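You operate a simulated robot arm through the tools that you are given. There is no shell and no other tool.

Carry out the task below with a simulated robot arm. There is one attempt and no reset: what you move stays moved.

JOB
Turn the cabinet's heater to LOW, switch it off, close the red lever and put up the OFF sign.
Fine: at the beige cabinet; LOW before the switch; the sign stands upright in the holder beside the cabinet. Set down upright: yellow sign.

The check looks at the end state, three seconds after you hand in, the way a careful person would. Anything else that was tipped, shoved, dropped, spilled or broken makes it a failure.

ROBOT AND FRAMES
A 6-joint arm with a two-finger gripper, fixed in place. Base frame: the origin is at the foot of the arm, x ahead of it, y to its left, z up. Units: m, degrees, N and s.
Its first joint turns from -166.0 to 166.0 degrees. Payload 3.43 kg.
Tool frame: the origin (TCP) lies between the finger pads and is the grasp point; the fingertips stand 0.02 m ahead of it; z points along the fingers, y is the line along which they close. Largest opening 0.19 m; the body of the gripper starts 0.248 m behind the TCP.
Orientation is that of the tool frame in the base frame, as [roll, pitch, yaw] about the fixed x, y, z axes, in that order (R = Rz(yaw) Ry(pitch) Rx(roll)). With the fingers straight down and closing along the base's y, the tool's x points along the base's -x, its y along +y and its z along -z.

CONTROLS
- The arm moves only by the tool step_arm. Its argument "commands" is a list of rows, each a list of 3 entries, a list of its own where there are three numbers: the shift along the tool's x, y, z in m, then the turn, a rotation vector about the tool's x, y, z in degrees, then the opening, from 0 (shut) to 1 (fully open). In form: [[[tx, ty, tz], [ax, ay, az], gripper], ...]. A call has 1 to 20 rows; each row shifts and turns the commanded pose from where the row before left it, along the tool's axes as they then stand. Rows are played at 5 a second. More than 0.05 m and 8.6 degrees between two rows, or a gripper value outside its range, and nothing of the call is played. Where a pose cannot be reached the arm comes as near as it can. A force on the tool above 40 N (or 10 N above the force at the start of the call, whichever is more), or a blocked arm, ends the call early, and 0.2 s more pass. The fingers move at their own pace (about 0.153 m/s each) and stop on an object; they squeeze with about 26 N. The grip force told is the motor's: it shows also when the fingers shut on nothing. Time passes only in rows, and 0.2 s behind the last, so rows that do not move let the fingers close. It gives the time, the measured TCP pose, the force on the tool (base axes), the opening and the grip force at its end, in the units of the frame above (readings bear some noise), with the torque about the TCP (base axes, N m) and any sound that the robot's microphone picked up.
- Cameras (640 x 400 px; columns grow to the right, rows downward): "scene" is fixed at [0.0521, -0.5006, 1.8426]; the picture's right is [-0.22, -0.98, 0.00], its down [-0.63, 0.14, -0.77] and it looks along [0.75, -0.17, -0.64] (base axes); focal length 332 px, centre (320, 200). "wrist" rides on the gripper at [0.07, -0.008, -0.288] in the tool frame; the picture's right is [0.12, 0.99, 0.00], its down [-0.96, 0.12, -0.25] and it looks along [-0.25, 0.03, 0.97] (tool axes); focal length 261 px, centre (320, 200). There is no depth. A picture from a camera that has moved, and an enlarged one, comes with that camera's place and axes in the base frame and with its lens.
- capture(camera): a new picture of that camera. No time passes.
- slide_trunk(by): slides the trunk up (or, below 0, down) by that many m; the arm rides with it, the base frame stays. It gives what a move gives, with no picture.
- close_up(camera, box): a new picture of the part [left, top, right, bottom] of that camera's present view, enlarged. No time passes.
- hand_in(): hands the job in; it is judged then, once.

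Nothing tells you positions but the pictures and the camera data. Unless the task says otherwise, let go and move clear before handing in.

The tools are called as name(argument=value, ...) on one line, values as JSON. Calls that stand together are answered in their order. step_arm: Moves the arm, as the interface text tells. Its arguments: {"type":"object","properties":{"commands":{"type":"array","items":{"type":"array"}}},"required":["commands"]} The other tools are called the same way: slide_trunk (by) slides the trunk up or down; capture (camera) takes a picture; close_up (camera, box) takes an enlarged picture of a part of a camera's view; hand_in () hands the job in.

At the start:

```text
time_s: 0.0
tcp_pos: [0.2845, -0.4226, 1.6263]
tool_rot: [-179.9, 0.0, 180.0]
contact_force: [-0.4, 0.2, 0.3]
moment: [0.02, -0.02, 0.03]
opening: 0.1902
gripper_force: 0.0
trunk travel left (down, up): [-0.375, 0.065]
```

scene: 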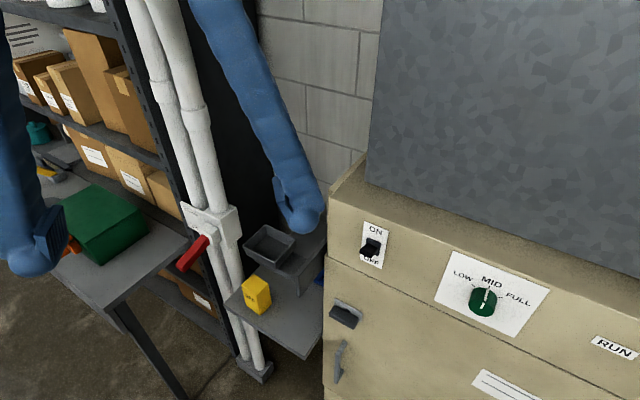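
wrist: 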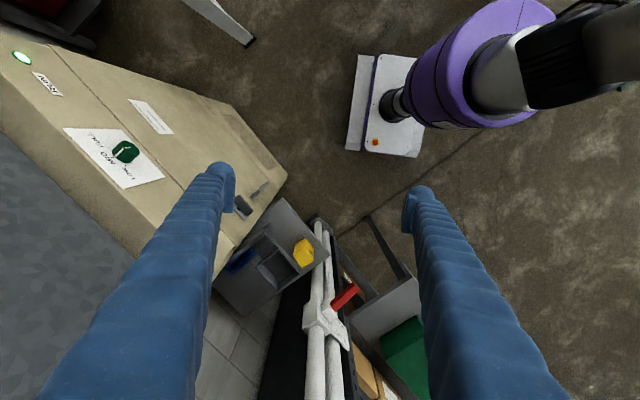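

I see a beige cabinet on the right with an ON/OFF switch and a LOW/MID/FULL knob, a red lever on white pipes, a yellow sign on a small shelf beside a holder. I'll look closer first.

close_up(camera="scene", box=[320, 200, 560, 350])

close_up(camera="scene", box=[160, 190, 360, 315])

close_up(camera="wrist", box=[200, 180, 400, 305])

close_up(camera="wrist", box=[0, 40, 240, 190])

```text
2.67 times, centred on (440, 275) of scene
camera zoom: at [0.0521, -0.5006, 1.8426], right [-0.22, -0.98, 0.0], down [-0.63, 0.14, -0.77], along [0.75, -0.17, -0.64], focal length 884 px, centre (0, 0)
```

zoom: 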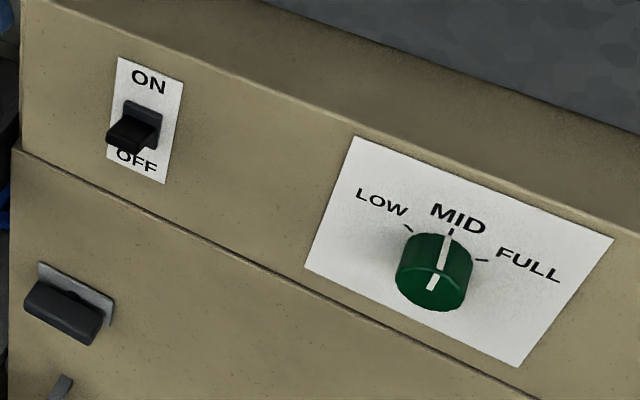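

```text
3.20 times, centred on (260, 252) of scene
camera zoom: at [0.0521, -0.5006, 1.8426], right [-0.22, -0.98, 0.0], down [-0.63, 0.14, -0.77], along [0.75, -0.17, -0.64], focal length 1061 px, centre (512, 32)
```

zoom: 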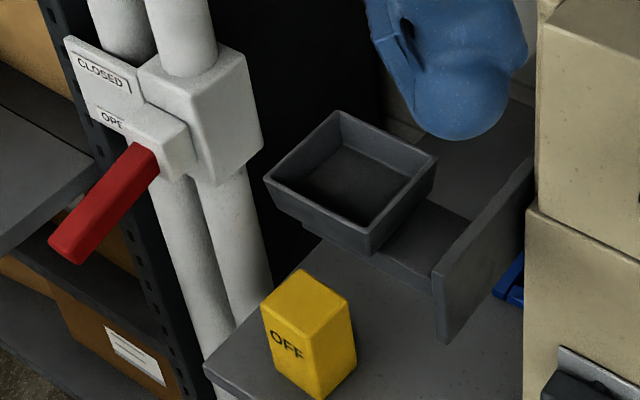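

```text
3.20 times, centred on (300, 242) of wrist
camera zoom: at [0.2138, -0.4323, 1.9154], right [-0.12, 0.99, 0.0], down [0.96, 0.12, 0.25], along [0.25, 0.03, -0.97], focal length 834 px, centre (384, 64)
```

zoom: 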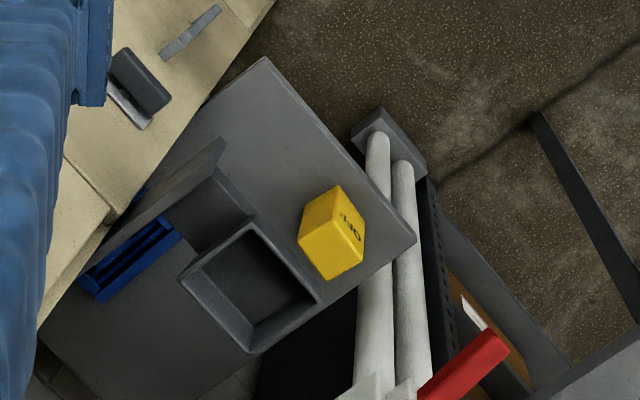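

```text
2.67 times, centred on (120, 115) of wrist
camera zoom: at [0.2138, -0.4323, 1.9154], right [-0.12, 0.99, 0.0], down [0.96, 0.12, 0.25], along [0.25, 0.03, -0.97], focal length 695 px, centre (853, 427)
```

zoom: 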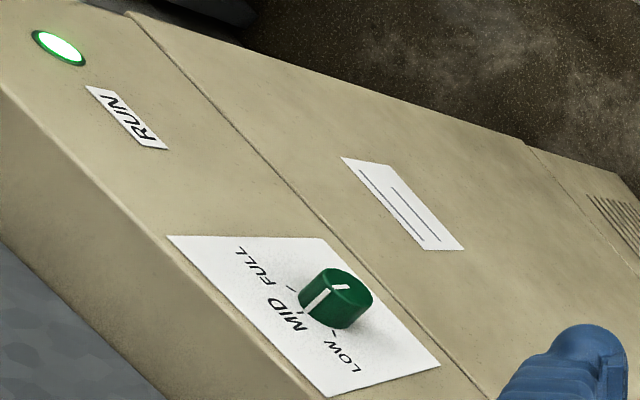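

The cabinet front is a vertical plane turned about 45° to the base axes, with the knob plate around (0.31, -0.85, 1.35) and the switch near (0.46, -0.70, 1.36). I want tighter close-ups of each item before I move.

close_up(camera="scene", box=[350, 215, 398, 275])

close_up(camera="scene", box=[435, 250, 547, 320])

close_up(camera="scene", box=[165, 195, 261, 275])

close_up(camera="scene", box=[225, 215, 337, 325])

close_up(camera="wrist", box=[210, 200, 310, 300])

close_up(camera="wrist", box=[270, 210, 400, 400])

```text
6.67 times, centred on (374, 245) of scene
camera zoom: at [0.0521, -0.5006, 1.8426], right [-0.22, -0.98, 0.0], down [-0.63, 0.14, -0.77], along [0.75, -0.17, -0.64], focal length 2211 px, centre (-40, -100)
```

zoom: 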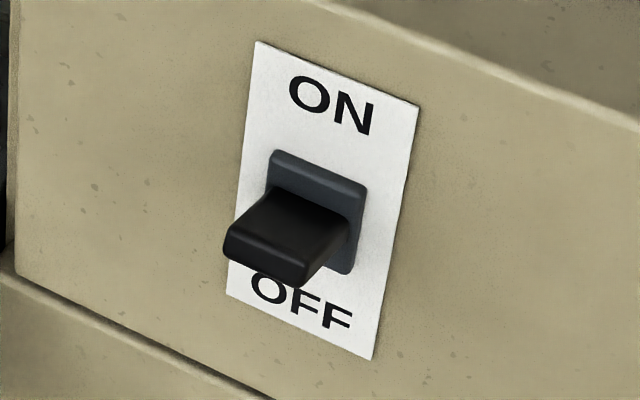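

```text
5.71 times, centred on (491, 285) of scene
camera zoom: at [0.0521, -0.5006, 1.8426], right [-0.22, -0.98, 0.0], down [-0.63, 0.14, -0.77], along [0.75, -0.17, -0.64], focal length 1895 px, centre (-657, -286)
```

zoom: 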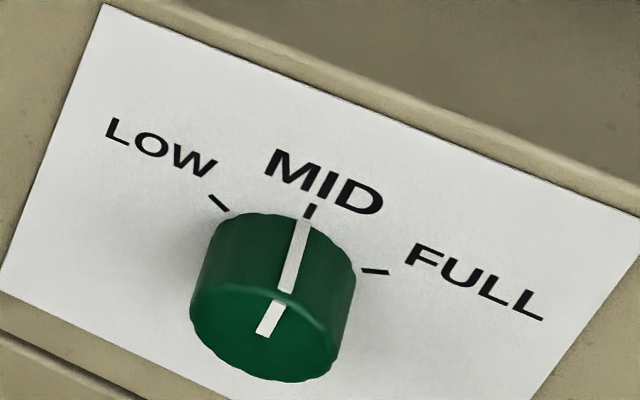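

```text
5.00 times, centred on (213, 235) of scene
camera zoom: at [0.0521, -0.5006, 1.8426], right [-0.22, -0.98, 0.0], down [-0.63, 0.14, -0.77], along [0.75, -0.17, -0.64], focal length 1658 px, centre (855, 25)
```

zoom: 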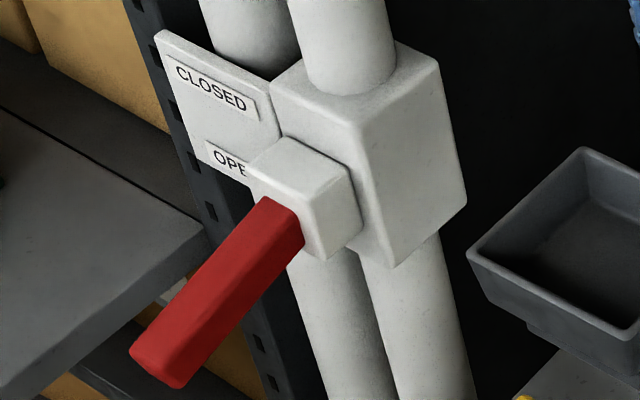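

```text
3.64 times, centred on (281, 270) of scene
camera zoom: at [0.0521, -0.5006, 1.8426], right [-0.22, -0.98, 0.0], down [-0.63, 0.14, -0.77], along [0.75, -0.17, -0.64], focal length 1206 px, centre (462, -54)
```

zoom: 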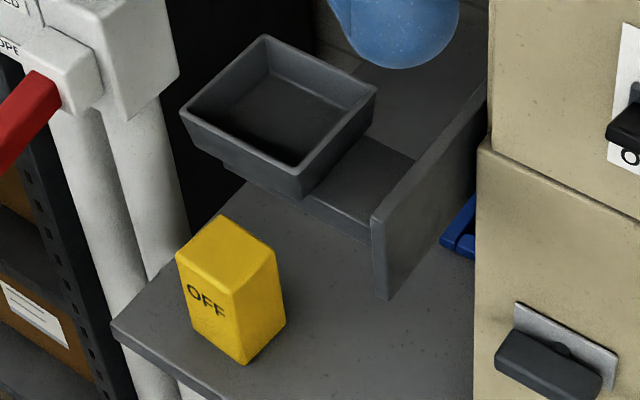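

```text
4.00 times, centred on (260, 250) of wrist
camera zoom: at [0.2138, -0.4323, 1.9154], right [-0.12, 0.99, 0.0], down [0.96, 0.12, 0.25], along [0.25, 0.03, -0.97], focal length 1043 px, centre (560, 0)
```

zoom: 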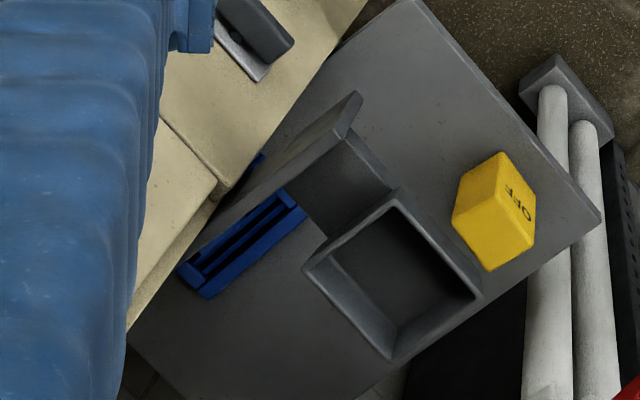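

```text
2.11 times, centred on (335, 305) of wrist
camera zoom: at [0.2138, -0.4323, 1.9154], right [-0.12, 0.99, 0.0], down [0.96, 0.12, 0.25], along [0.25, 0.03, -0.97], focal length 549 px, centre (288, -21)
```

zoom: 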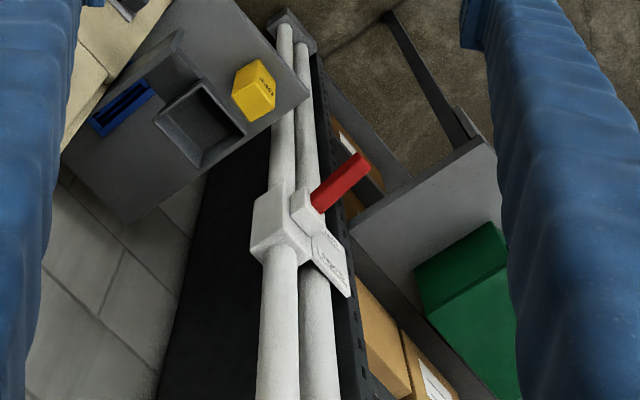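

The grey cup on the arm fixed to the cabinet's side looks like the holder. The switch toggle points up (ON), and the red lever sticks out and down (OPEN). I'll start with the knob: first move over in front of the cabinet and yaw the tool by 45°.

step_arm(commands=[[[0.011, -0.04, 0.005], [0, 0, 0], 0.6], [[0.011, -0.04, 0.005], [0, 0, 0], 0.6], [[0.011, -0.04, 0.005], [0, 0, 0], 0.6], [[0.011, -0.04, 0.005], [0, 0, 0], 0.6], [[0.011, -0.04, 0.005], [0, 0, 0], 0.6], [[0, 0, 0], [0, 0, 7.5], 0.6], [[0, 0, 0], [0, 0, 7.5], 0.6], [[0, 0, 0], [0, 0, 7.5], 0.6], [[0, 0, 0], [0, 0, 7.5], 0.6], [[0, 0, 0], [0, 0, 7.5], 0.6], [[0, 0, 0], [0, 0, 7.5], 0.6]])

capture(camera="scene")

capture(camera="wrist")

```text
time_s: 2.4
tcp_pos: [0.2282, -0.6235, 1.6016]
tool_rot: [179.9, 0.1, 134.9]
contact_force: [0.7, 0.1, -0.2]
moment: [-0.05, 0.03, 0.03]
opening: 0.114
gripper_force: 0.1
trunk travel left (down, up): [-0.375, 0.065]
```

```text
taken
```

scene: 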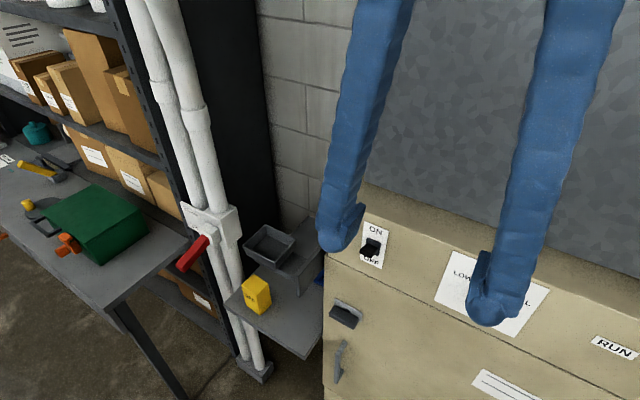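

```text
taken
camera wrist: at [0.1734, -0.5799, 1.8906], right [0.62, 0.79, 0.0], down [0.76, -0.6, 0.25], along [0.19, -0.15, -0.97], focal length 261 px, centre (320, 200)
```

wrist: 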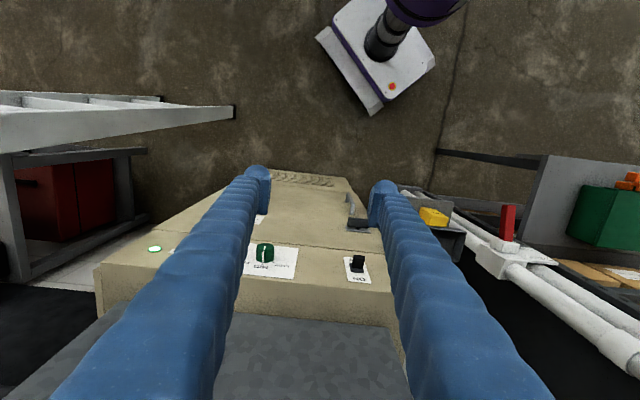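

The approach went as commanded and the view is clear. Now I tilt the tool to horizontal, facing the cabinet, while shifting sideways toward the knob's column.

step_arm(commands=[[[0, -0.009, 0], [0, -8.18, 0], 0.6], [[0, -0.009, 0], [0, -8.18, 0], 0.6], [[0, -0.009, 0], [0, -8.18, 0], 0.6], [[0, -0.009, 0], [0, -8.18, 0], 0.6], [[0, -0.009, 0], [0, -8.18, 0], 0.6], [[0, -0.009, 0], [0, -8.18, 0], 0.6], [[0, -0.009, 0], [0, -8.18, 0], 0.6], [[0, -0.009, 0], [0, -8.18, 0], 0.6], [[0, -0.009, 0], [0, -8.18, 0], 0.6], [[0, -0.009, 0], [0, -8.18, 0], 0.6], [[0, -0.009, 0], [0, -8.18, 0], 0.6]])

capture(camera="scene")

capture(camera="wrist")

```text
time_s: 4.8
tcp_pos: [0.1572, -0.698, 1.6017]
tool_rot: [35.3, 90.0, -9.9]
contact_force: [0.2, -0.6, -0.4]
moment: [-0.04, -0.02, 0.13]
opening: 0.1139
gripper_force: 0.2
trunk travel left (down, up): [-0.375, 0.065]
```

```text
taken
```

scene: 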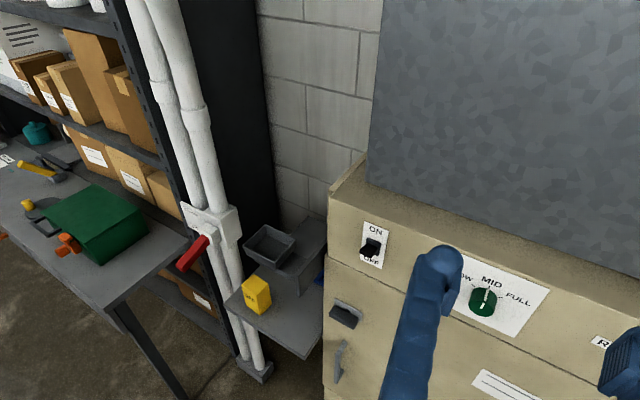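

```text
taken
camera wrist: at [-0.0524, -0.5, 1.5315], right [0.7, 0.7, -0.12], down [-0.09, 0.26, 0.96], along [0.7, -0.67, 0.25], focal length 261 px, centre (320, 200)
```

wrist: 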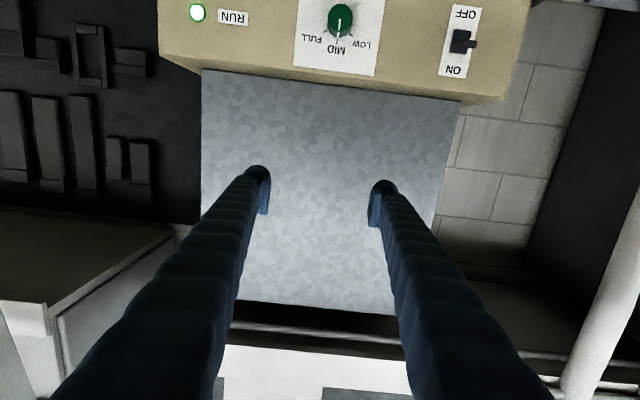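

The tool now faces the cabinet squarely, and the wrist image is upside down. I'll lower it to the knob's height and look again.

step_arm(commands=[[[0.042, 0, 0], [0, 0, 0], 0.6], [[0.042, 0, 0], [0, 0, 0], 0.6], [[0.042, 0, 0], [0, 0, 0], 0.6], [[0.042, 0, 0], [0, 0, 0], 0.6], [[0.042, 0, 0], [0, 0, 0], 0.6], [[0.042, 0, 0], [0, 0, 0], 0.6]])

capture(camera="wrist")

close_up(camera="wrist", box=[270, 110, 510, 260])

capture(camera="scene")

```text
time_s: 6.2
tcp_pos: [0.1445, -0.7312, 1.3979]
tool_rot: [129.7, 88.8, 85.3]
contact_force: [-1.3, 0.0, -0.7]
moment: [-0.03, -0.03, 0.01]
opening: 0.1139
gripper_force: 0.0
out of reach, approached as far as the arm can: row 5, 6
trunk travel left (down, up): [-0.375, 0.065]
```

```text
taken
camera wrist: at [-0.0679, -0.535, 1.3319], right [0.69, 0.71, -0.1], down [-0.1, 0.23, 0.97], along [0.71, -0.66, 0.23], focal length 261 px, centre (320, 200)
```

wrist: 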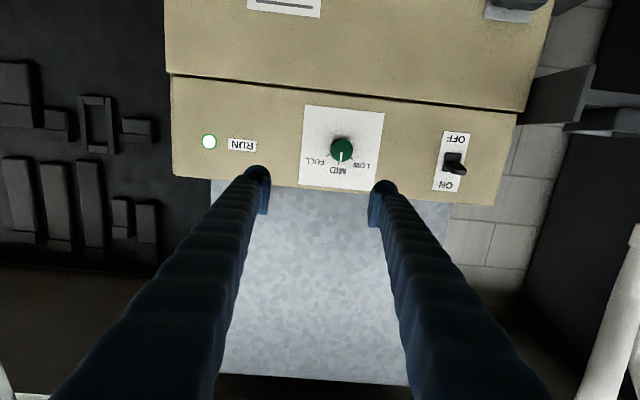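

```text
2.67 times, centred on (390, 185) of wrist
camera zoom: at [-0.0679, -0.535, 1.3319], right [0.69, 0.71, -0.1], down [-0.1, 0.23, 0.97], along [0.71, -0.66, 0.23], focal length 695 px, centre (133, 240)
```

zoom: 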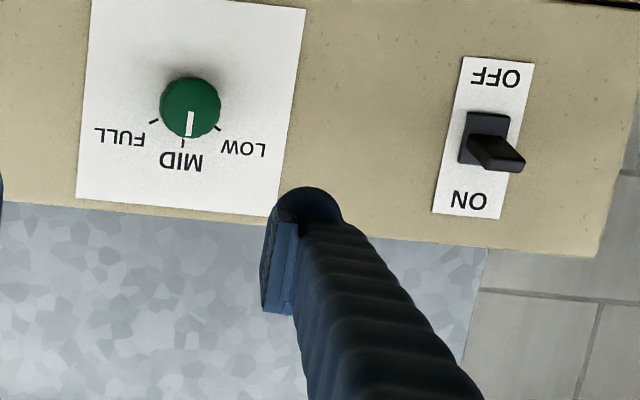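

```text
taken
```

scene: 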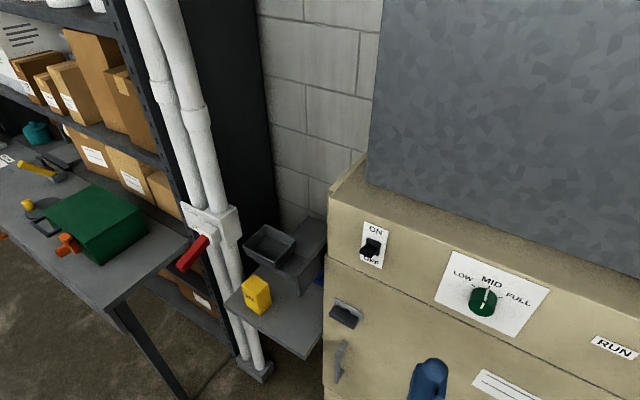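

The arm ran out of downward reach at z≈1.40, and the knob sits at about z=1.35. I'll lower the trunk by 0.2 m so the arm has a comfortable posture here.

slide_trunk(by=-0.2)

capture(camera="wrist")

capture(camera="scene")

```text
time_s: 8.4
tcp_pos: [0.1447, -0.7315, 1.1983]
tool_rot: [130.2, 88.8, 85.9]
contact_force: [1.0, 0.4, 0.0]
moment: [-0.02, 0.05, -0.04]
opening: 0.1139
gripper_force: 0.0
trunk travel left (down, up): [-0.175, 0.265]
```

```text
taken
camera wrist: at [-0.0676, -0.5342, 1.1328], right [0.69, 0.71, -0.1], down [-0.1, 0.24, 0.97], along [0.71, -0.66, 0.23], focal length 261 px, centre (320, 200)
```

wrist: 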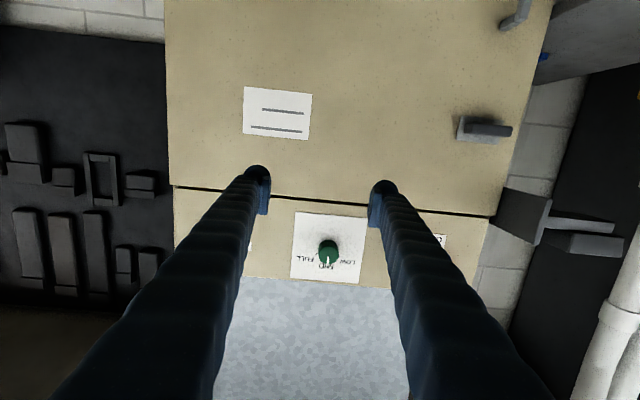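

```text
taken
```

scene: 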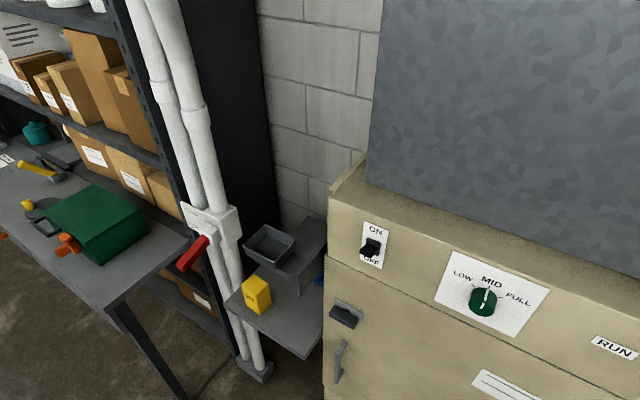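

close_up(camera="wrist", box=[260, 190, 400, 300])

```text
3.64 times, centred on (330, 245) of wrist
camera zoom: at [-0.0676, -0.5342, 1.1328], right [0.69, 0.71, -0.1], down [-0.1, 0.24, 0.97], along [0.71, -0.66, 0.23], focal length 948 px, centre (284, 36)
```

zoom: 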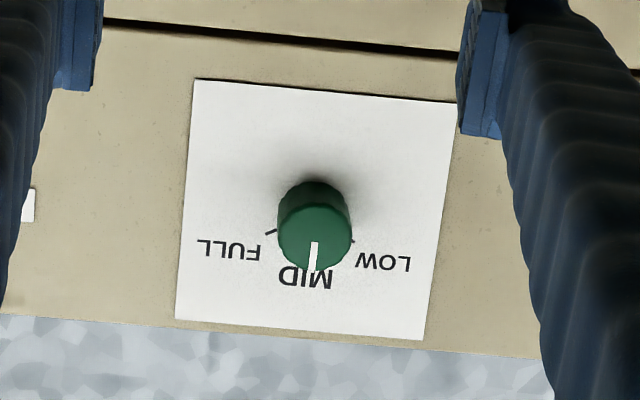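

The knob's face centre triangulates to about (0.287, -0.8245, 1.350), protruding 34 mm from the panel. I'll raise the arm back up relative to the lowered trunk and check the reported pose.

step_arm(commands=[[[-0.035, 0, 0], [0, 0, 0], 0.6], [[-0.035, 0, 0], [0, 0, 0], 0.6], [[-0.035, 0, 0], [0, 0, 0], 0.6], [[0, 0, 0], [0, 0, 0], 0.6]])

```text
time_s: 9.4
tcp_pos: [0.1444, -0.7336, 1.304]
tool_rot: [130.2, 88.9, 85.9]
contact_force: [-0.7, 0.2, 0.5]
moment: [0.03, 0.01, -0.06]
opening: 0.1141
gripper_force: 0.0
trunk travel left (down, up): [-0.175, 0.265]
```

The commanded pose now matches the reading at z=1.304. I'll correct the orientation by about 1° and align sideways and in height with the knob, then look before closing in.

step_arm(commands=[[[-0.023, 0.018, 0.02], [0.7, -0.8, -0.9], 0.6], [[-0.023, 0.0186, 0.02], [0, 0, 0], 0.6], [[0, 0, 0.02], [0, 0, 0], 0.6], [[0, 0, 0], [0, 0, 0], 0.6]])

capture(camera="wrist")

close_up(camera="wrist", box=[240, 100, 400, 200])

capture(camera="scene")

```text
time_s: 10.4
tcp_pos: [0.2133, -0.7518, 1.3484]
tool_rot: [122.5, 90.0, 77.5]
contact_force: [0.0, -0.7, -1.8]
moment: [-0.05, -0.09, 0.1]
opening: 0.114
gripper_force: 0.1
trunk travel left (down, up): [-0.175, 0.265]
```

```text
taken
camera wrist: at [0.0032, -0.5541, 1.2784], right [0.7, 0.7, -0.12], down [-0.09, 0.26, 0.96], along [0.71, -0.66, 0.25], focal length 261 px, centre (320, 200)
```

wrist: 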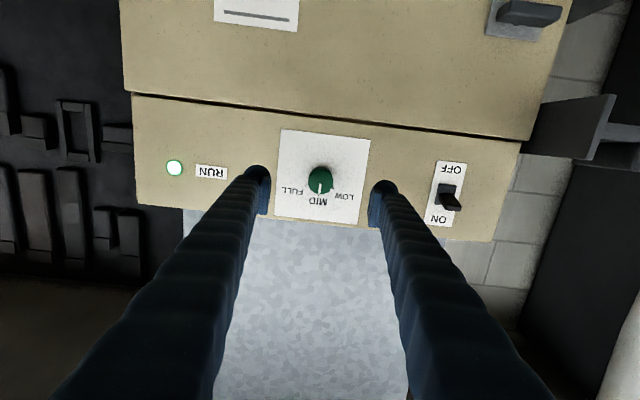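

```text
4.00 times, centred on (320, 150) of wrist
camera zoom: at [0.0032, -0.5541, 1.2784], right [0.7, 0.7, -0.12], down [-0.09, 0.26, 0.96], along [0.71, -0.66, 0.25], focal length 1043 px, centre (320, 400)
```

zoom: 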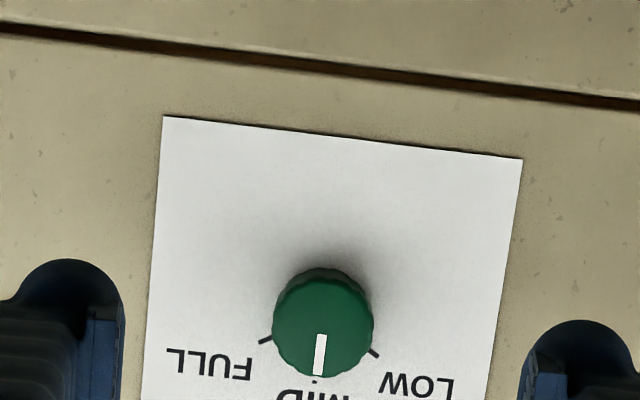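

```text
taken
```

scene: 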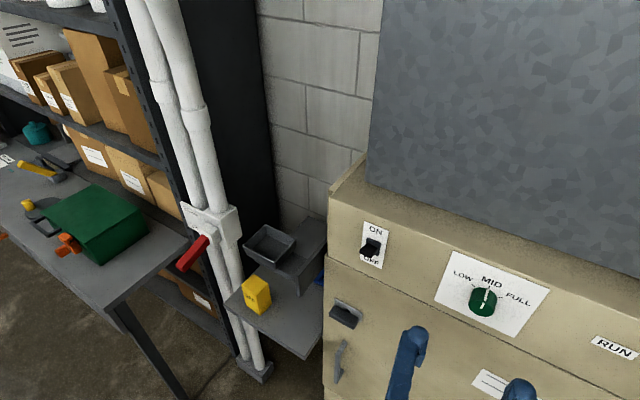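

The knob is on the tool axis to within 2 mm. I'll advance about 108 mm so the fingers straddle the knob, without closing yet.

step_arm(commands=[[[0, 0.001, 0.03], [0, 0, 0], 0.6], [[0, 0, 0.03], [0, 0, 0], 0.6], [[0, 0, 0.03], [0, 0, 0], 0.6], [[0, 0, 0.0155], [0, 0, 0], 0.6], [[0, 0, 0], [0, 0, 0], 0.6]])

capture(camera="wrist")

close_up(camera="scene", box=[400, 220, 600, 345])

close_up(camera="wrist", box=[240, 130, 400, 230])

```text
time_s: 11.6
tcp_pos: [0.2865, -0.8231, 1.3486]
tool_rot: [41.8, 90.0, -3.3]
contact_force: [0.5, -0.9, -0.2]
moment: [0.01, 0.03, 0.02]
opening: 0.1139
gripper_force: 0.1
trunk travel left (down, up): [-0.175, 0.265]
```

```text
taken
camera wrist: at [0.0778, -0.6252, 1.279], right [0.7, 0.7, -0.12], down [-0.09, 0.26, 0.96], along [0.71, -0.67, 0.25], focal length 261 px, centre (320, 200)
```

wrist: 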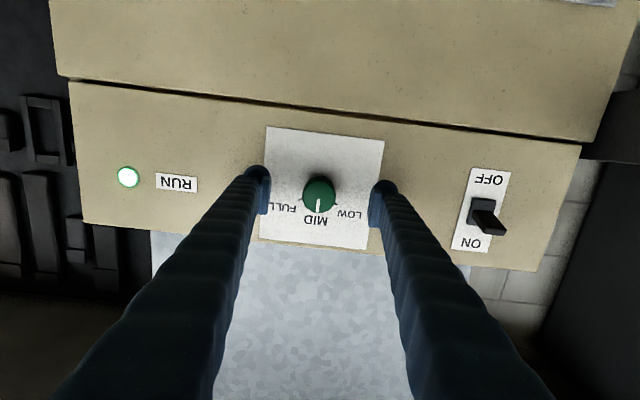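

```text
3.20 times, centred on (500, 282) of scene
camera zoom: at [0.0521, -0.5006, 1.8426], right [-0.22, -0.98, 0.0], down [-0.63, 0.14, -0.77], along [0.75, -0.17, -0.64], focal length 1061 px, centre (-256, -64)
```

zoom: 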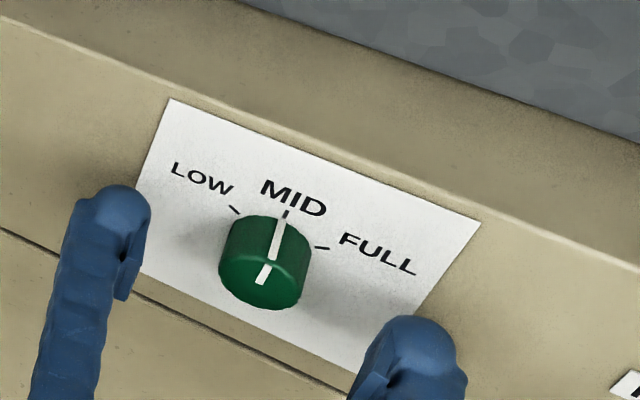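

```text
4.00 times, centred on (320, 180) of wrist
camera zoom: at [0.0778, -0.6252, 1.279], right [0.7, 0.7, -0.12], down [-0.09, 0.26, 0.96], along [0.71, -0.67, 0.25], focal length 1043 px, centre (320, 280)
```

zoom: 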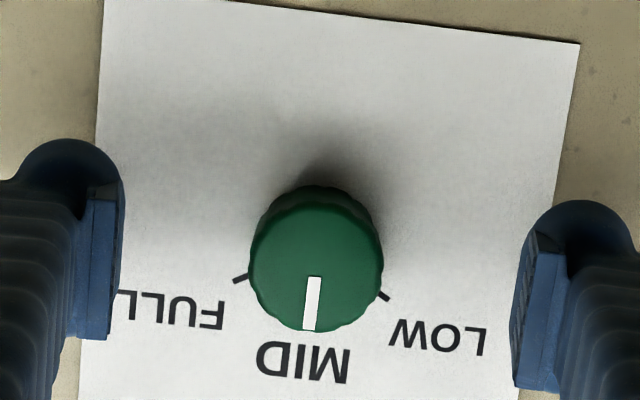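

The fingers straddle the knob. I'll nudge 2 mm down and 5 mm forward, then close on it.

step_arm(commands=[[[0.002, -0.001, 0.005], [0, 0, 0], 0.6], [[0, 0, 0], [0, 0, 0], 0.35], [[0, 0, 0], [0, 0, 0], 0.1], [[0, 0, 0], [0, 0, 0], 0.0], [[0, 0, 0], [0, 0, 0], 0.0]])

close_up(camera="wrist", box=[240, 130, 400, 230])

```text
time_s: 12.8
tcp_pos: [0.2891, -0.8265, 1.3474]
tool_rot: [179.1, 90.0, 134.2]
contact_force: [-0.7, 2.1, 0.7]
moment: [-0.06, -0.01, 0.02]
opening: 0.0378
gripper_force: 45.4
trunk travel left (down, up): [-0.175, 0.265]
```

```text
4.00 times, centred on (320, 180) of wrist
camera zoom: at [0.0806, -0.6298, 1.2774], right [0.7, 0.7, -0.12], down [-0.09, 0.26, 0.96], along [0.71, -0.66, 0.25], focal length 1043 px, centre (320, 280)
```

zoom: 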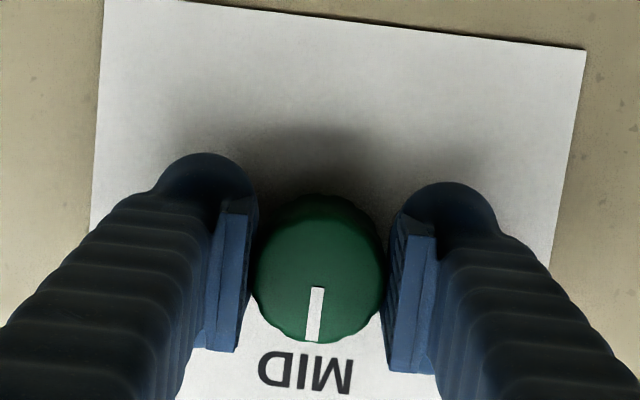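

Grip is firm on the knob (38 mm). Now I turn counter-clockwise as seen from the front, toward LOW, and check partway.

step_arm(commands=[[[0, 0, 0], [0, 0, -7], 0.0], [[0, 0, 0], [0, 0, -7], 0.0], [[0, 0, 0], [0, 0, -7], 0.0], [[0, 0, 0], [0, 0, -7], 0.0]])

close_up(camera="wrist", box=[240, 130, 400, 230])

close_up(camera="scene", box=[400, 220, 600, 345])

```text
time_s: 13.6
tcp_pos: [0.2891, -0.8278, 1.3502]
tool_rot: [-94.9, 71.3, -138.5]
contact_force: [1.4, 5.5, -2.0]
moment: [-0.25, -0.2, 0.55]
opening: 0.0377
gripper_force: 45.2
out of reach, approached as far as the arm can: row 3, 4
trunk travel left (down, up): [-0.175, 0.265]
stopped in row 4: the force on the tool passed its limit at 59 N (the readings are from after the stop); the commanded pose is now the measured one
```

```text
4.00 times, centred on (320, 180) of wrist
camera zoom: at [0.06, -0.6498, 1.2934], right [0.62, 0.66, -0.43], down [0.13, 0.46, 0.88], along [0.78, -0.6, 0.2], focal length 1043 px, centre (320, 280)
```

zoom: 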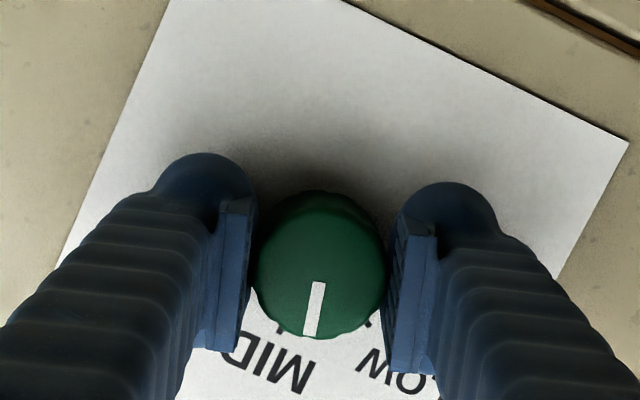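

```text
3.20 times, centred on (500, 282) of scene
camera zoom: at [0.0521, -0.5006, 1.8426], right [-0.22, -0.98, 0.0], down [-0.63, 0.14, -0.77], along [0.75, -0.17, -0.64], focal length 1061 px, centre (-256, -64)
```

zoom: 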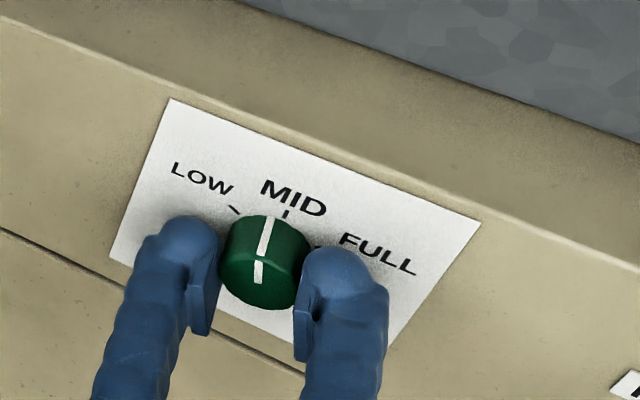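

The wrist ran into a joint limit after about 18°; the knob turned by about that much. I'll open, square the tool up again, rotate it back the other way clear of the knob, then re-grip.

step_arm(commands=[[[0, 0, 0], [0, 0, 0], 0.3], [[0, 0, 0], [0, 0, 0], 0.6], [[0, 0, 0], [0, 0, 0], 0.6], [[0, 0, -0.01], [1.5, -1.07, 0], 0.6], [[0, 0, 0], [0, 0, 8], 0.6], [[0, 0, 0], [0, 0, 8], 0.6], [[0, 0, 0], [0, 0, 8], 0.6], [[0, 0, 0], [0, 0, 8], 0.6], [[0, 0, 0], [0, 0, 8], 0.6], [[0, 0, 0], [0, 0, 8], 0.6], [[0, 0, 0], [0, 0, 8], 0.6], [[0, 0, 0], [0, 0, 0], 0.6]])

close_up(camera="wrist", box=[220, 120, 420, 245])

close_up(camera="scene", box=[400, 220, 600, 345])

```text
time_s: 16.2
tcp_pos: [0.2788, -0.8274, 1.3586]
tool_rot: [90.0, 52.5, 45.0]
contact_force: [0.1, 0.3, 0.8]
moment: [-0.01, 0.0, -0.02]
opening: 0.1138
gripper_force: 0.0
out of reach, approached as far as the arm can: row 4
trunk travel left (down, up): [-0.175, 0.265]
```

```text
3.20 times, centred on (320, 182) of wrist
camera zoom: at [0.1011, -0.5983, 1.2981], right [0.61, 0.61, 0.51], down [-0.52, -0.17, 0.83], along [0.6, -0.77, 0.21], focal length 834 px, centre (320, 256)
```

zoom: 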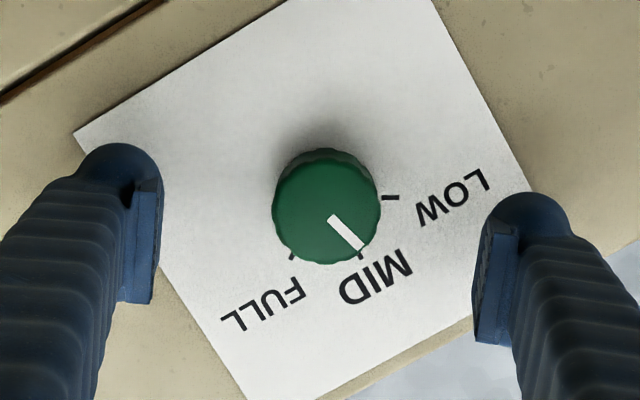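

```text
3.20 times, centred on (500, 282) of scene
camera zoom: at [0.0521, -0.5006, 1.8426], right [-0.22, -0.98, 0.0], down [-0.63, 0.14, -0.77], along [0.75, -0.17, -0.64], focal length 1061 px, centre (-256, -64)
```

zoom: 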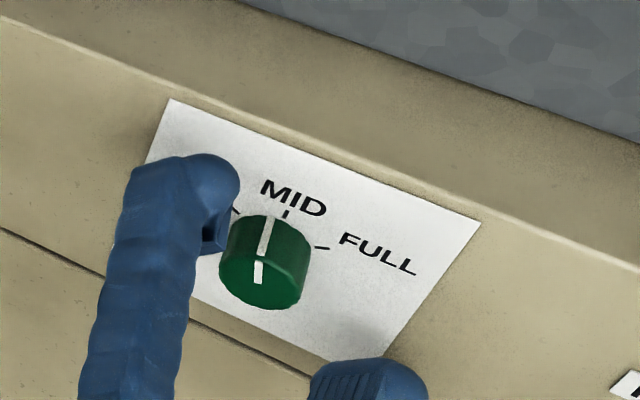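

The knob is at roughly 18° from MID, pointing between MID and LOW. I'll recentre the tool on it (about 14 mm along tool x), re-grip, and then turn the remaining ~37°.

step_arm(commands=[[[0.014, 0.001, 0.0], [0, 0, 0], 0.6], [[0, 0, 0.008], [0, 0, 0], 0.6], [[0, 0, 0], [0, 0, 0], 0.3], [[0, 0, 0], [0, 0, 0], 0.0], [[0, 0, 0], [0, 0, 0], 0.0], [[0, 0, 0], [0, 0, 0], 0.0]])

close_up(camera="wrist", box=[220, 120, 420, 245])

```text
time_s: 17.6
tcp_pos: [0.2912, -0.8269, 1.3481]
tool_rot: [90.0, 52.8, 44.9]
contact_force: [-6.2, -4.0, -7.4]
moment: [0.0, 0.0, -0.17]
opening: 0.0378
gripper_force: 44.9
trunk travel left (down, up): [-0.175, 0.265]
```

```text
3.20 times, centred on (320, 182) of wrist
camera zoom: at [0.1133, -0.5971, 1.2879], right [0.61, 0.61, 0.51], down [-0.52, -0.17, 0.83], along [0.6, -0.78, 0.21], focal length 834 px, centre (320, 256)
```

zoom: 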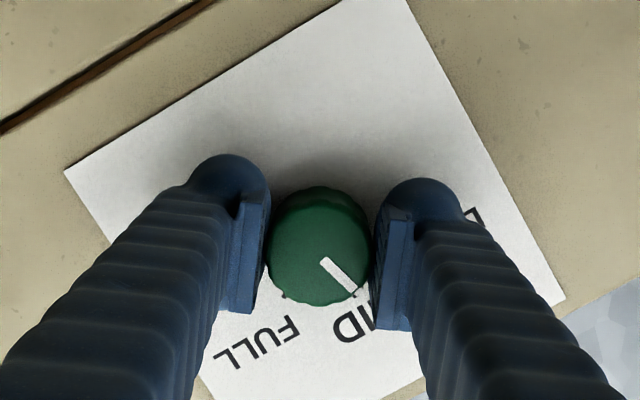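

Gripped again. I'll relieve the small side load (1.5 mm) and turn toward LOW by 37°.

step_arm(commands=[[[0, -0.0015, 0], [0, 0, -6], 0.0], [[0, 0, 0], [0, 0, -7], 0.0], [[0, 0, 0], [0, 0, -7], 0.0], [[0, 0, 0], [0, 0, -7], 0.0], [[0, 0, 0], [0, 0, -7], 0.0], [[0, 0, 0], [0, 0, 0], 0.0]])

close_up(camera="wrist", box=[220, 120, 420, 245])

close_up(camera="scene", box=[400, 220, 600, 345])

```text
time_s: 19.0
tcp_pos: [0.2897, -0.8264, 1.3469]
tool_rot: [88.7, 86.9, 43.6]
contact_force: [2.7, -10.6, 4.5]
moment: [0.03, -0.01, -0.06]
opening: 0.0376
gripper_force: 45.3
trunk travel left (down, up): [-0.175, 0.265]
```

```text
3.20 times, centred on (320, 182) of wrist
camera zoom: at [0.0836, -0.6269, 1.277], right [0.71, 0.7, -0.06], down [-0.13, 0.22, 0.97], along [0.7, -0.67, 0.25], focal length 834 px, centre (320, 256)
```

zoom: 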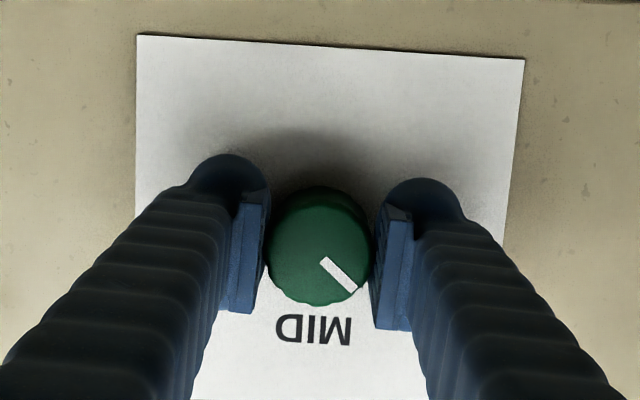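

```text
3.20 times, centred on (500, 282) of scene
camera zoom: at [0.0521, -0.5006, 1.8426], right [-0.22, -0.98, 0.0], down [-0.63, 0.14, -0.77], along [0.75, -0.17, -0.64], focal length 1061 px, centre (-256, -64)
```

zoom: 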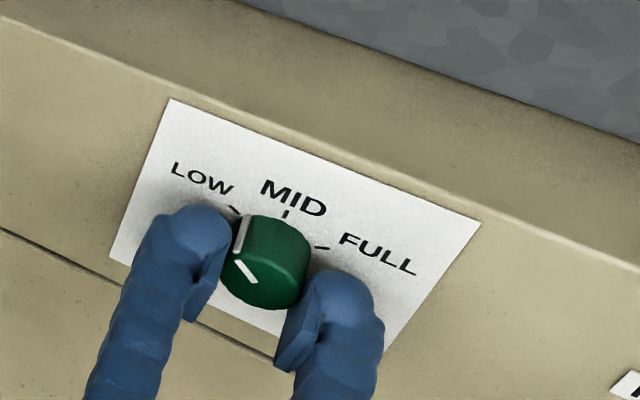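

The stripe now points near the LOW tick. I'll open the fingers and back off a bit to judge the angle precisely.

step_arm(commands=[[[0, 0, 0], [0, 0, 0], 0.3], [[0, 0, 0], [0, 0, 0], 0.6], [[0, 0, 0], [0, 0, 0], 0.6], [[0, 0, -0.02], [0, 0, 0], 0.6], [[0, 0, -0.03], [0, 0, 0], 0.6], [[0, 0, 0], [0, 0, 0], 0.6]])

close_up(camera="wrist", box=[240, 110, 400, 210])

close_up(camera="scene", box=[435, 250, 547, 320])

```text
time_s: 20.4
tcp_pos: [0.2549, -0.7917, 1.3462]
tool_rot: [89.8, 86.7, 44.8]
contact_force: [-0.2, 0.2, 0.1]
moment: [0.03, 0.03, -0.02]
opening: 0.1138
gripper_force: 0.0
trunk travel left (down, up): [-0.175, 0.265]
```

```text
4.00 times, centred on (320, 160) of wrist
camera zoom: at [0.0485, -0.592, 1.2769], right [0.71, 0.71, -0.06], down [-0.13, 0.22, 0.97], along [0.7, -0.67, 0.25], focal length 1043 px, centre (320, 360)
```

zoom: 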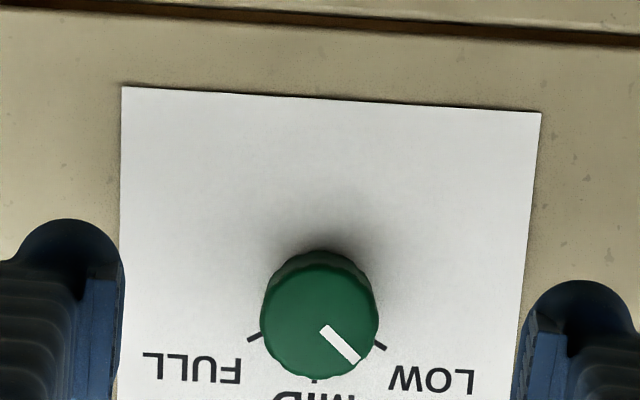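

```text
5.71 times, centred on (491, 285) of scene
camera zoom: at [0.0521, -0.5006, 1.8426], right [-0.22, -0.98, 0.0], down [-0.63, 0.14, -0.77], along [0.75, -0.17, -0.64], focal length 1895 px, centre (-657, -286)
```

zoom: 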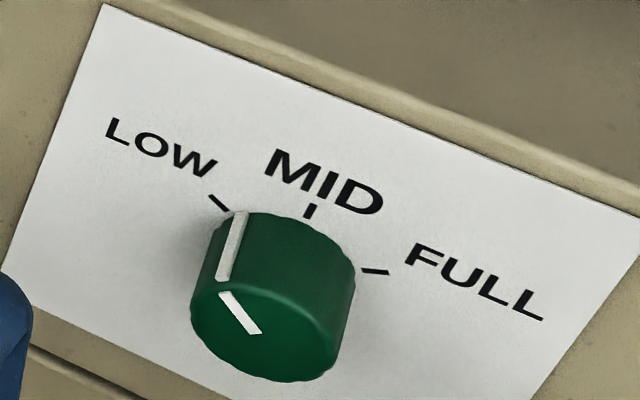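

The stripe is about 48–52° from MID, while the LOW tick is about 60°, so it needs roughly 10° more. I'll go back in, re-grip and finish the turn.

step_arm(commands=[[[-0.001, 0, 0.025], [0, 0, 0], 0.6], [[0, 0, 0.025], [0, 0, 0], 0.6], [[0, 0, 0], [0, 0, 0], 0.3], [[0, 0, 0], [0, 0, 0], 0.0], [[0, 0, 0], [0, 0, 0], 0.0], [[0, 0, 0], [0, 0, -5], 0.0], [[0, 0, 0], [0, 0, -5], 0.0], [[0, 0, 0], [0, 0, 0], 0.0]])

close_up(camera="wrist", box=[220, 120, 420, 245])

close_up(camera="scene", box=[435, 250, 547, 320])

```text
time_s: 22.2
tcp_pos: [0.291, -0.8278, 1.3476]
tool_rot: [-89.5, 83.2, -134.8]
contact_force: [-0.1, -11.8, 4.7]
moment: [0.03, 0.0, -0.09]
opening: 0.038
gripper_force: 44.8
trunk travel left (down, up): [-0.175, 0.265]
```

```text
3.20 times, centred on (320, 182) of wrist
camera zoom: at [0.0755, -0.6363, 1.2795], right [0.69, 0.69, -0.23], down [-0.01, 0.34, 0.94], along [0.73, -0.64, 0.24], focal length 834 px, centre (320, 256)
```

zoom: 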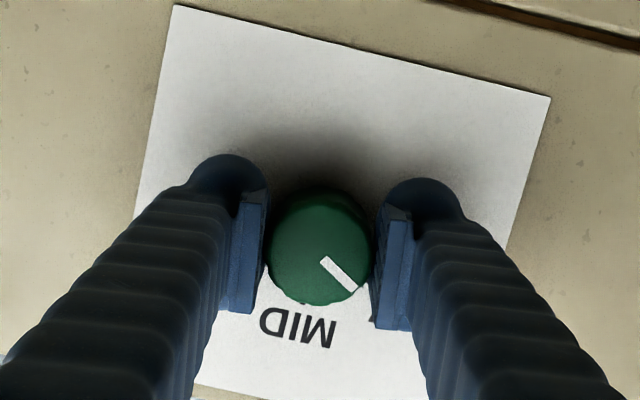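

```text
5.71 times, centred on (491, 285) of scene
camera zoom: at [0.0521, -0.5006, 1.8426], right [-0.22, -0.98, 0.0], down [-0.63, 0.14, -0.77], along [0.75, -0.17, -0.64], focal length 1895 px, centre (-657, -286)
```

zoom: 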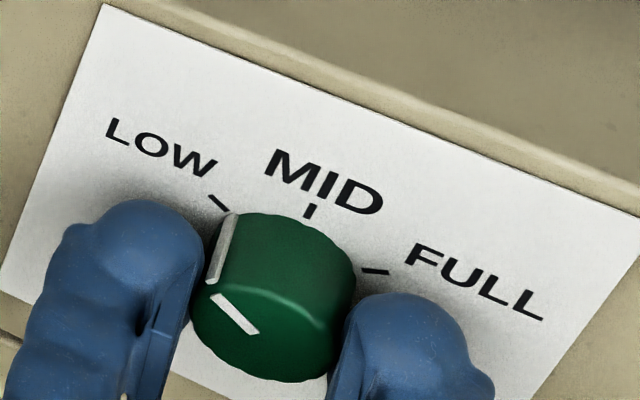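

step_arm(commands=[[[0, 0, 0], [0, 0, 0], 0.3], [[0, 0, 0], [0, 0, 0], 0.6], [[0, 0, 0], [0, 0, 0], 0.6], [[0, 0, -0.02], [0, 0, 0], 0.6], [[0, 0, -0.04], [0, 0, 0], 0.6], [[0, 0, -0.04], [0, 0, 0], 0.6], [[0, 0, 0], [0, 0, 0], 0.6]])

close_up(camera="wrist", box=[260, 100, 388, 200])

close_up(camera="scene", box=[435, 250, 547, 320])

capture(camera="wrist")

```text
time_s: 23.8
tcp_pos: [0.2197, -0.7541, 1.3473]
tool_rot: [-89.7, 83.3, -134.7]
contact_force: [-0.1, 0.8, 0.1]
moment: [0.02, 0.03, -0.02]
opening: 0.114
gripper_force: 0.1
trunk travel left (down, up): [-0.175, 0.265]
```

```text
4.00 times, centred on (324, 150) of wrist
camera zoom: at [0.0055, -0.5634, 1.2786], right [0.69, 0.69, -0.23], down [-0.01, 0.34, 0.94], along [0.73, -0.64, 0.24], focal length 1043 px, centre (304, 400)
```

zoom: 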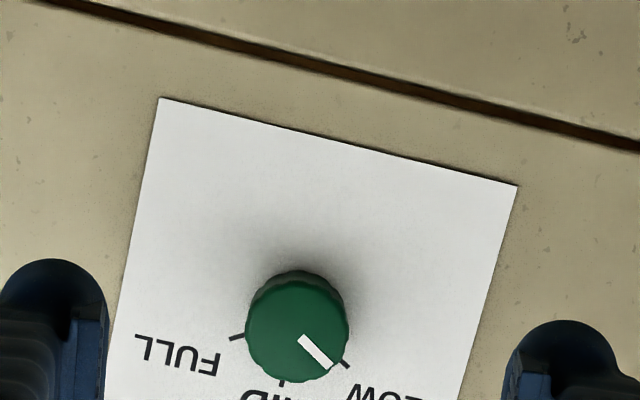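

```text
5.71 times, centred on (491, 285) of scene
camera zoom: at [0.0521, -0.5006, 1.8426], right [-0.22, -0.98, 0.0], down [-0.63, 0.14, -0.77], along [0.75, -0.17, -0.64], focal length 1895 px, centre (-657, -286)
```

zoom: 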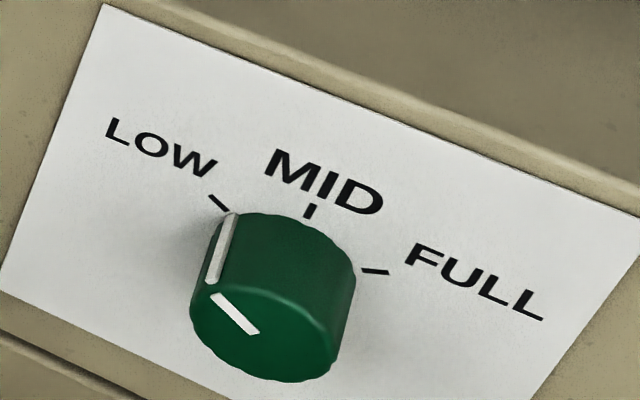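

```text
taken
camera wrist: at [0.0055, -0.5634, 1.2786], right [0.69, 0.69, -0.23], down [-0.01, 0.34, 0.94], along [0.73, -0.64, 0.24], focal length 261 px, centre (320, 200)
```

wrist: 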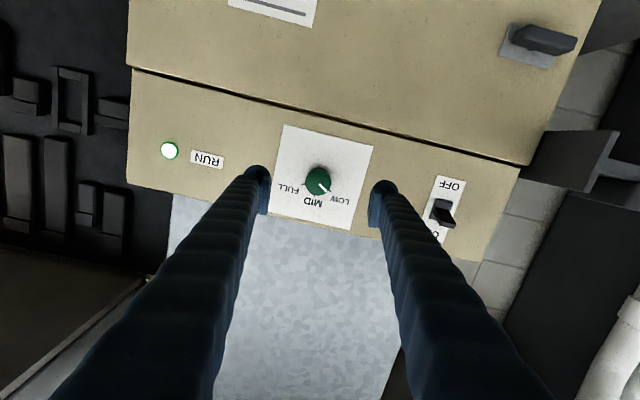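

The knob now points at the LOW tick in both views. Next is the switch: its toggle sits at about (0.43, -0.67, 1.36) and points up. I'll square up the tool, close the fingers, and move to above and in front of the toggle.

step_arm(commands=[[[0, 0, 0], [0, 0, 6.7], 0.3], [[-0.0116, 0.0414, 0], [0, 0, 0], 0.0], [[-0.0116, 0.0414, 0], [0, 0, 0], 0.0], [[-0.0116, 0.0414, 0], [0, 0, 0], 0.0], [[-0.0116, 0.0414, 0], [0, 0, 0], 0.0], [[-0.0116, 0.0414, 0], [0, 0, 0], 0.0], [[0, 0, 0], [0, 0, 0], 0.0]])

capture(camera="wrist")

capture(camera="scene")

close_up(camera="wrist", box=[260, 90, 420, 190])

```text
time_s: 25.4
tcp_pos: [0.3673, -0.6205, 1.4127]
tool_rot: [-163.3, 89.7, 151.7]
contact_force: [0.4, 1.1, 0.2]
moment: [0.0, 0.0, -0.11]
opening: 0.0
gripper_force: 26.0
out of reach, approached as far as the arm can: row 6
trunk travel left (down, up): [-0.175, 0.265]
```

```text
taken
camera wrist: at [0.1582, -0.4242, 1.3435], right [0.7, 0.7, -0.12], down [-0.09, 0.26, 0.96], along [0.71, -0.66, 0.24], focal length 261 px, centre (320, 200)
```

wrist: 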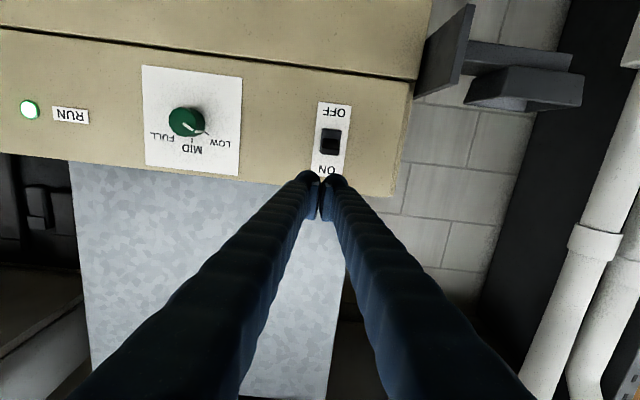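

```text
taken
```

scene: 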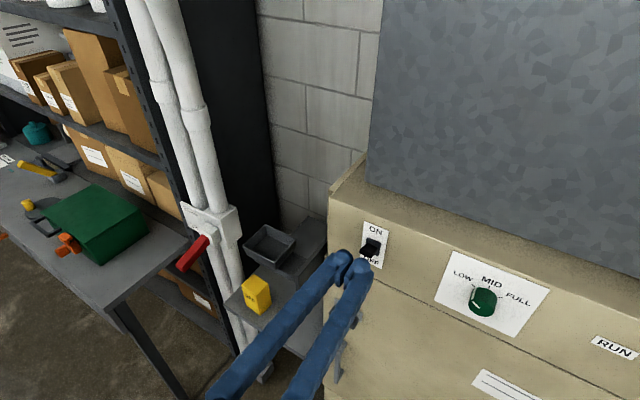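

```text
4.00 times, centred on (340, 140) of wrist
camera zoom: at [0.1582, -0.4242, 1.3435], right [0.7, 0.7, -0.12], down [-0.09, 0.26, 0.96], along [0.71, -0.66, 0.24], focal length 1043 px, centre (240, 440)
```

zoom: 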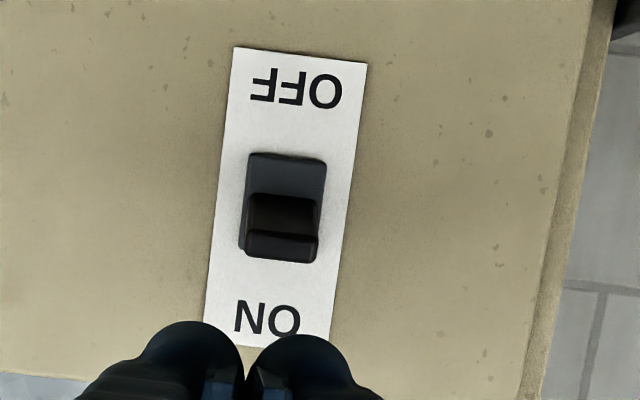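

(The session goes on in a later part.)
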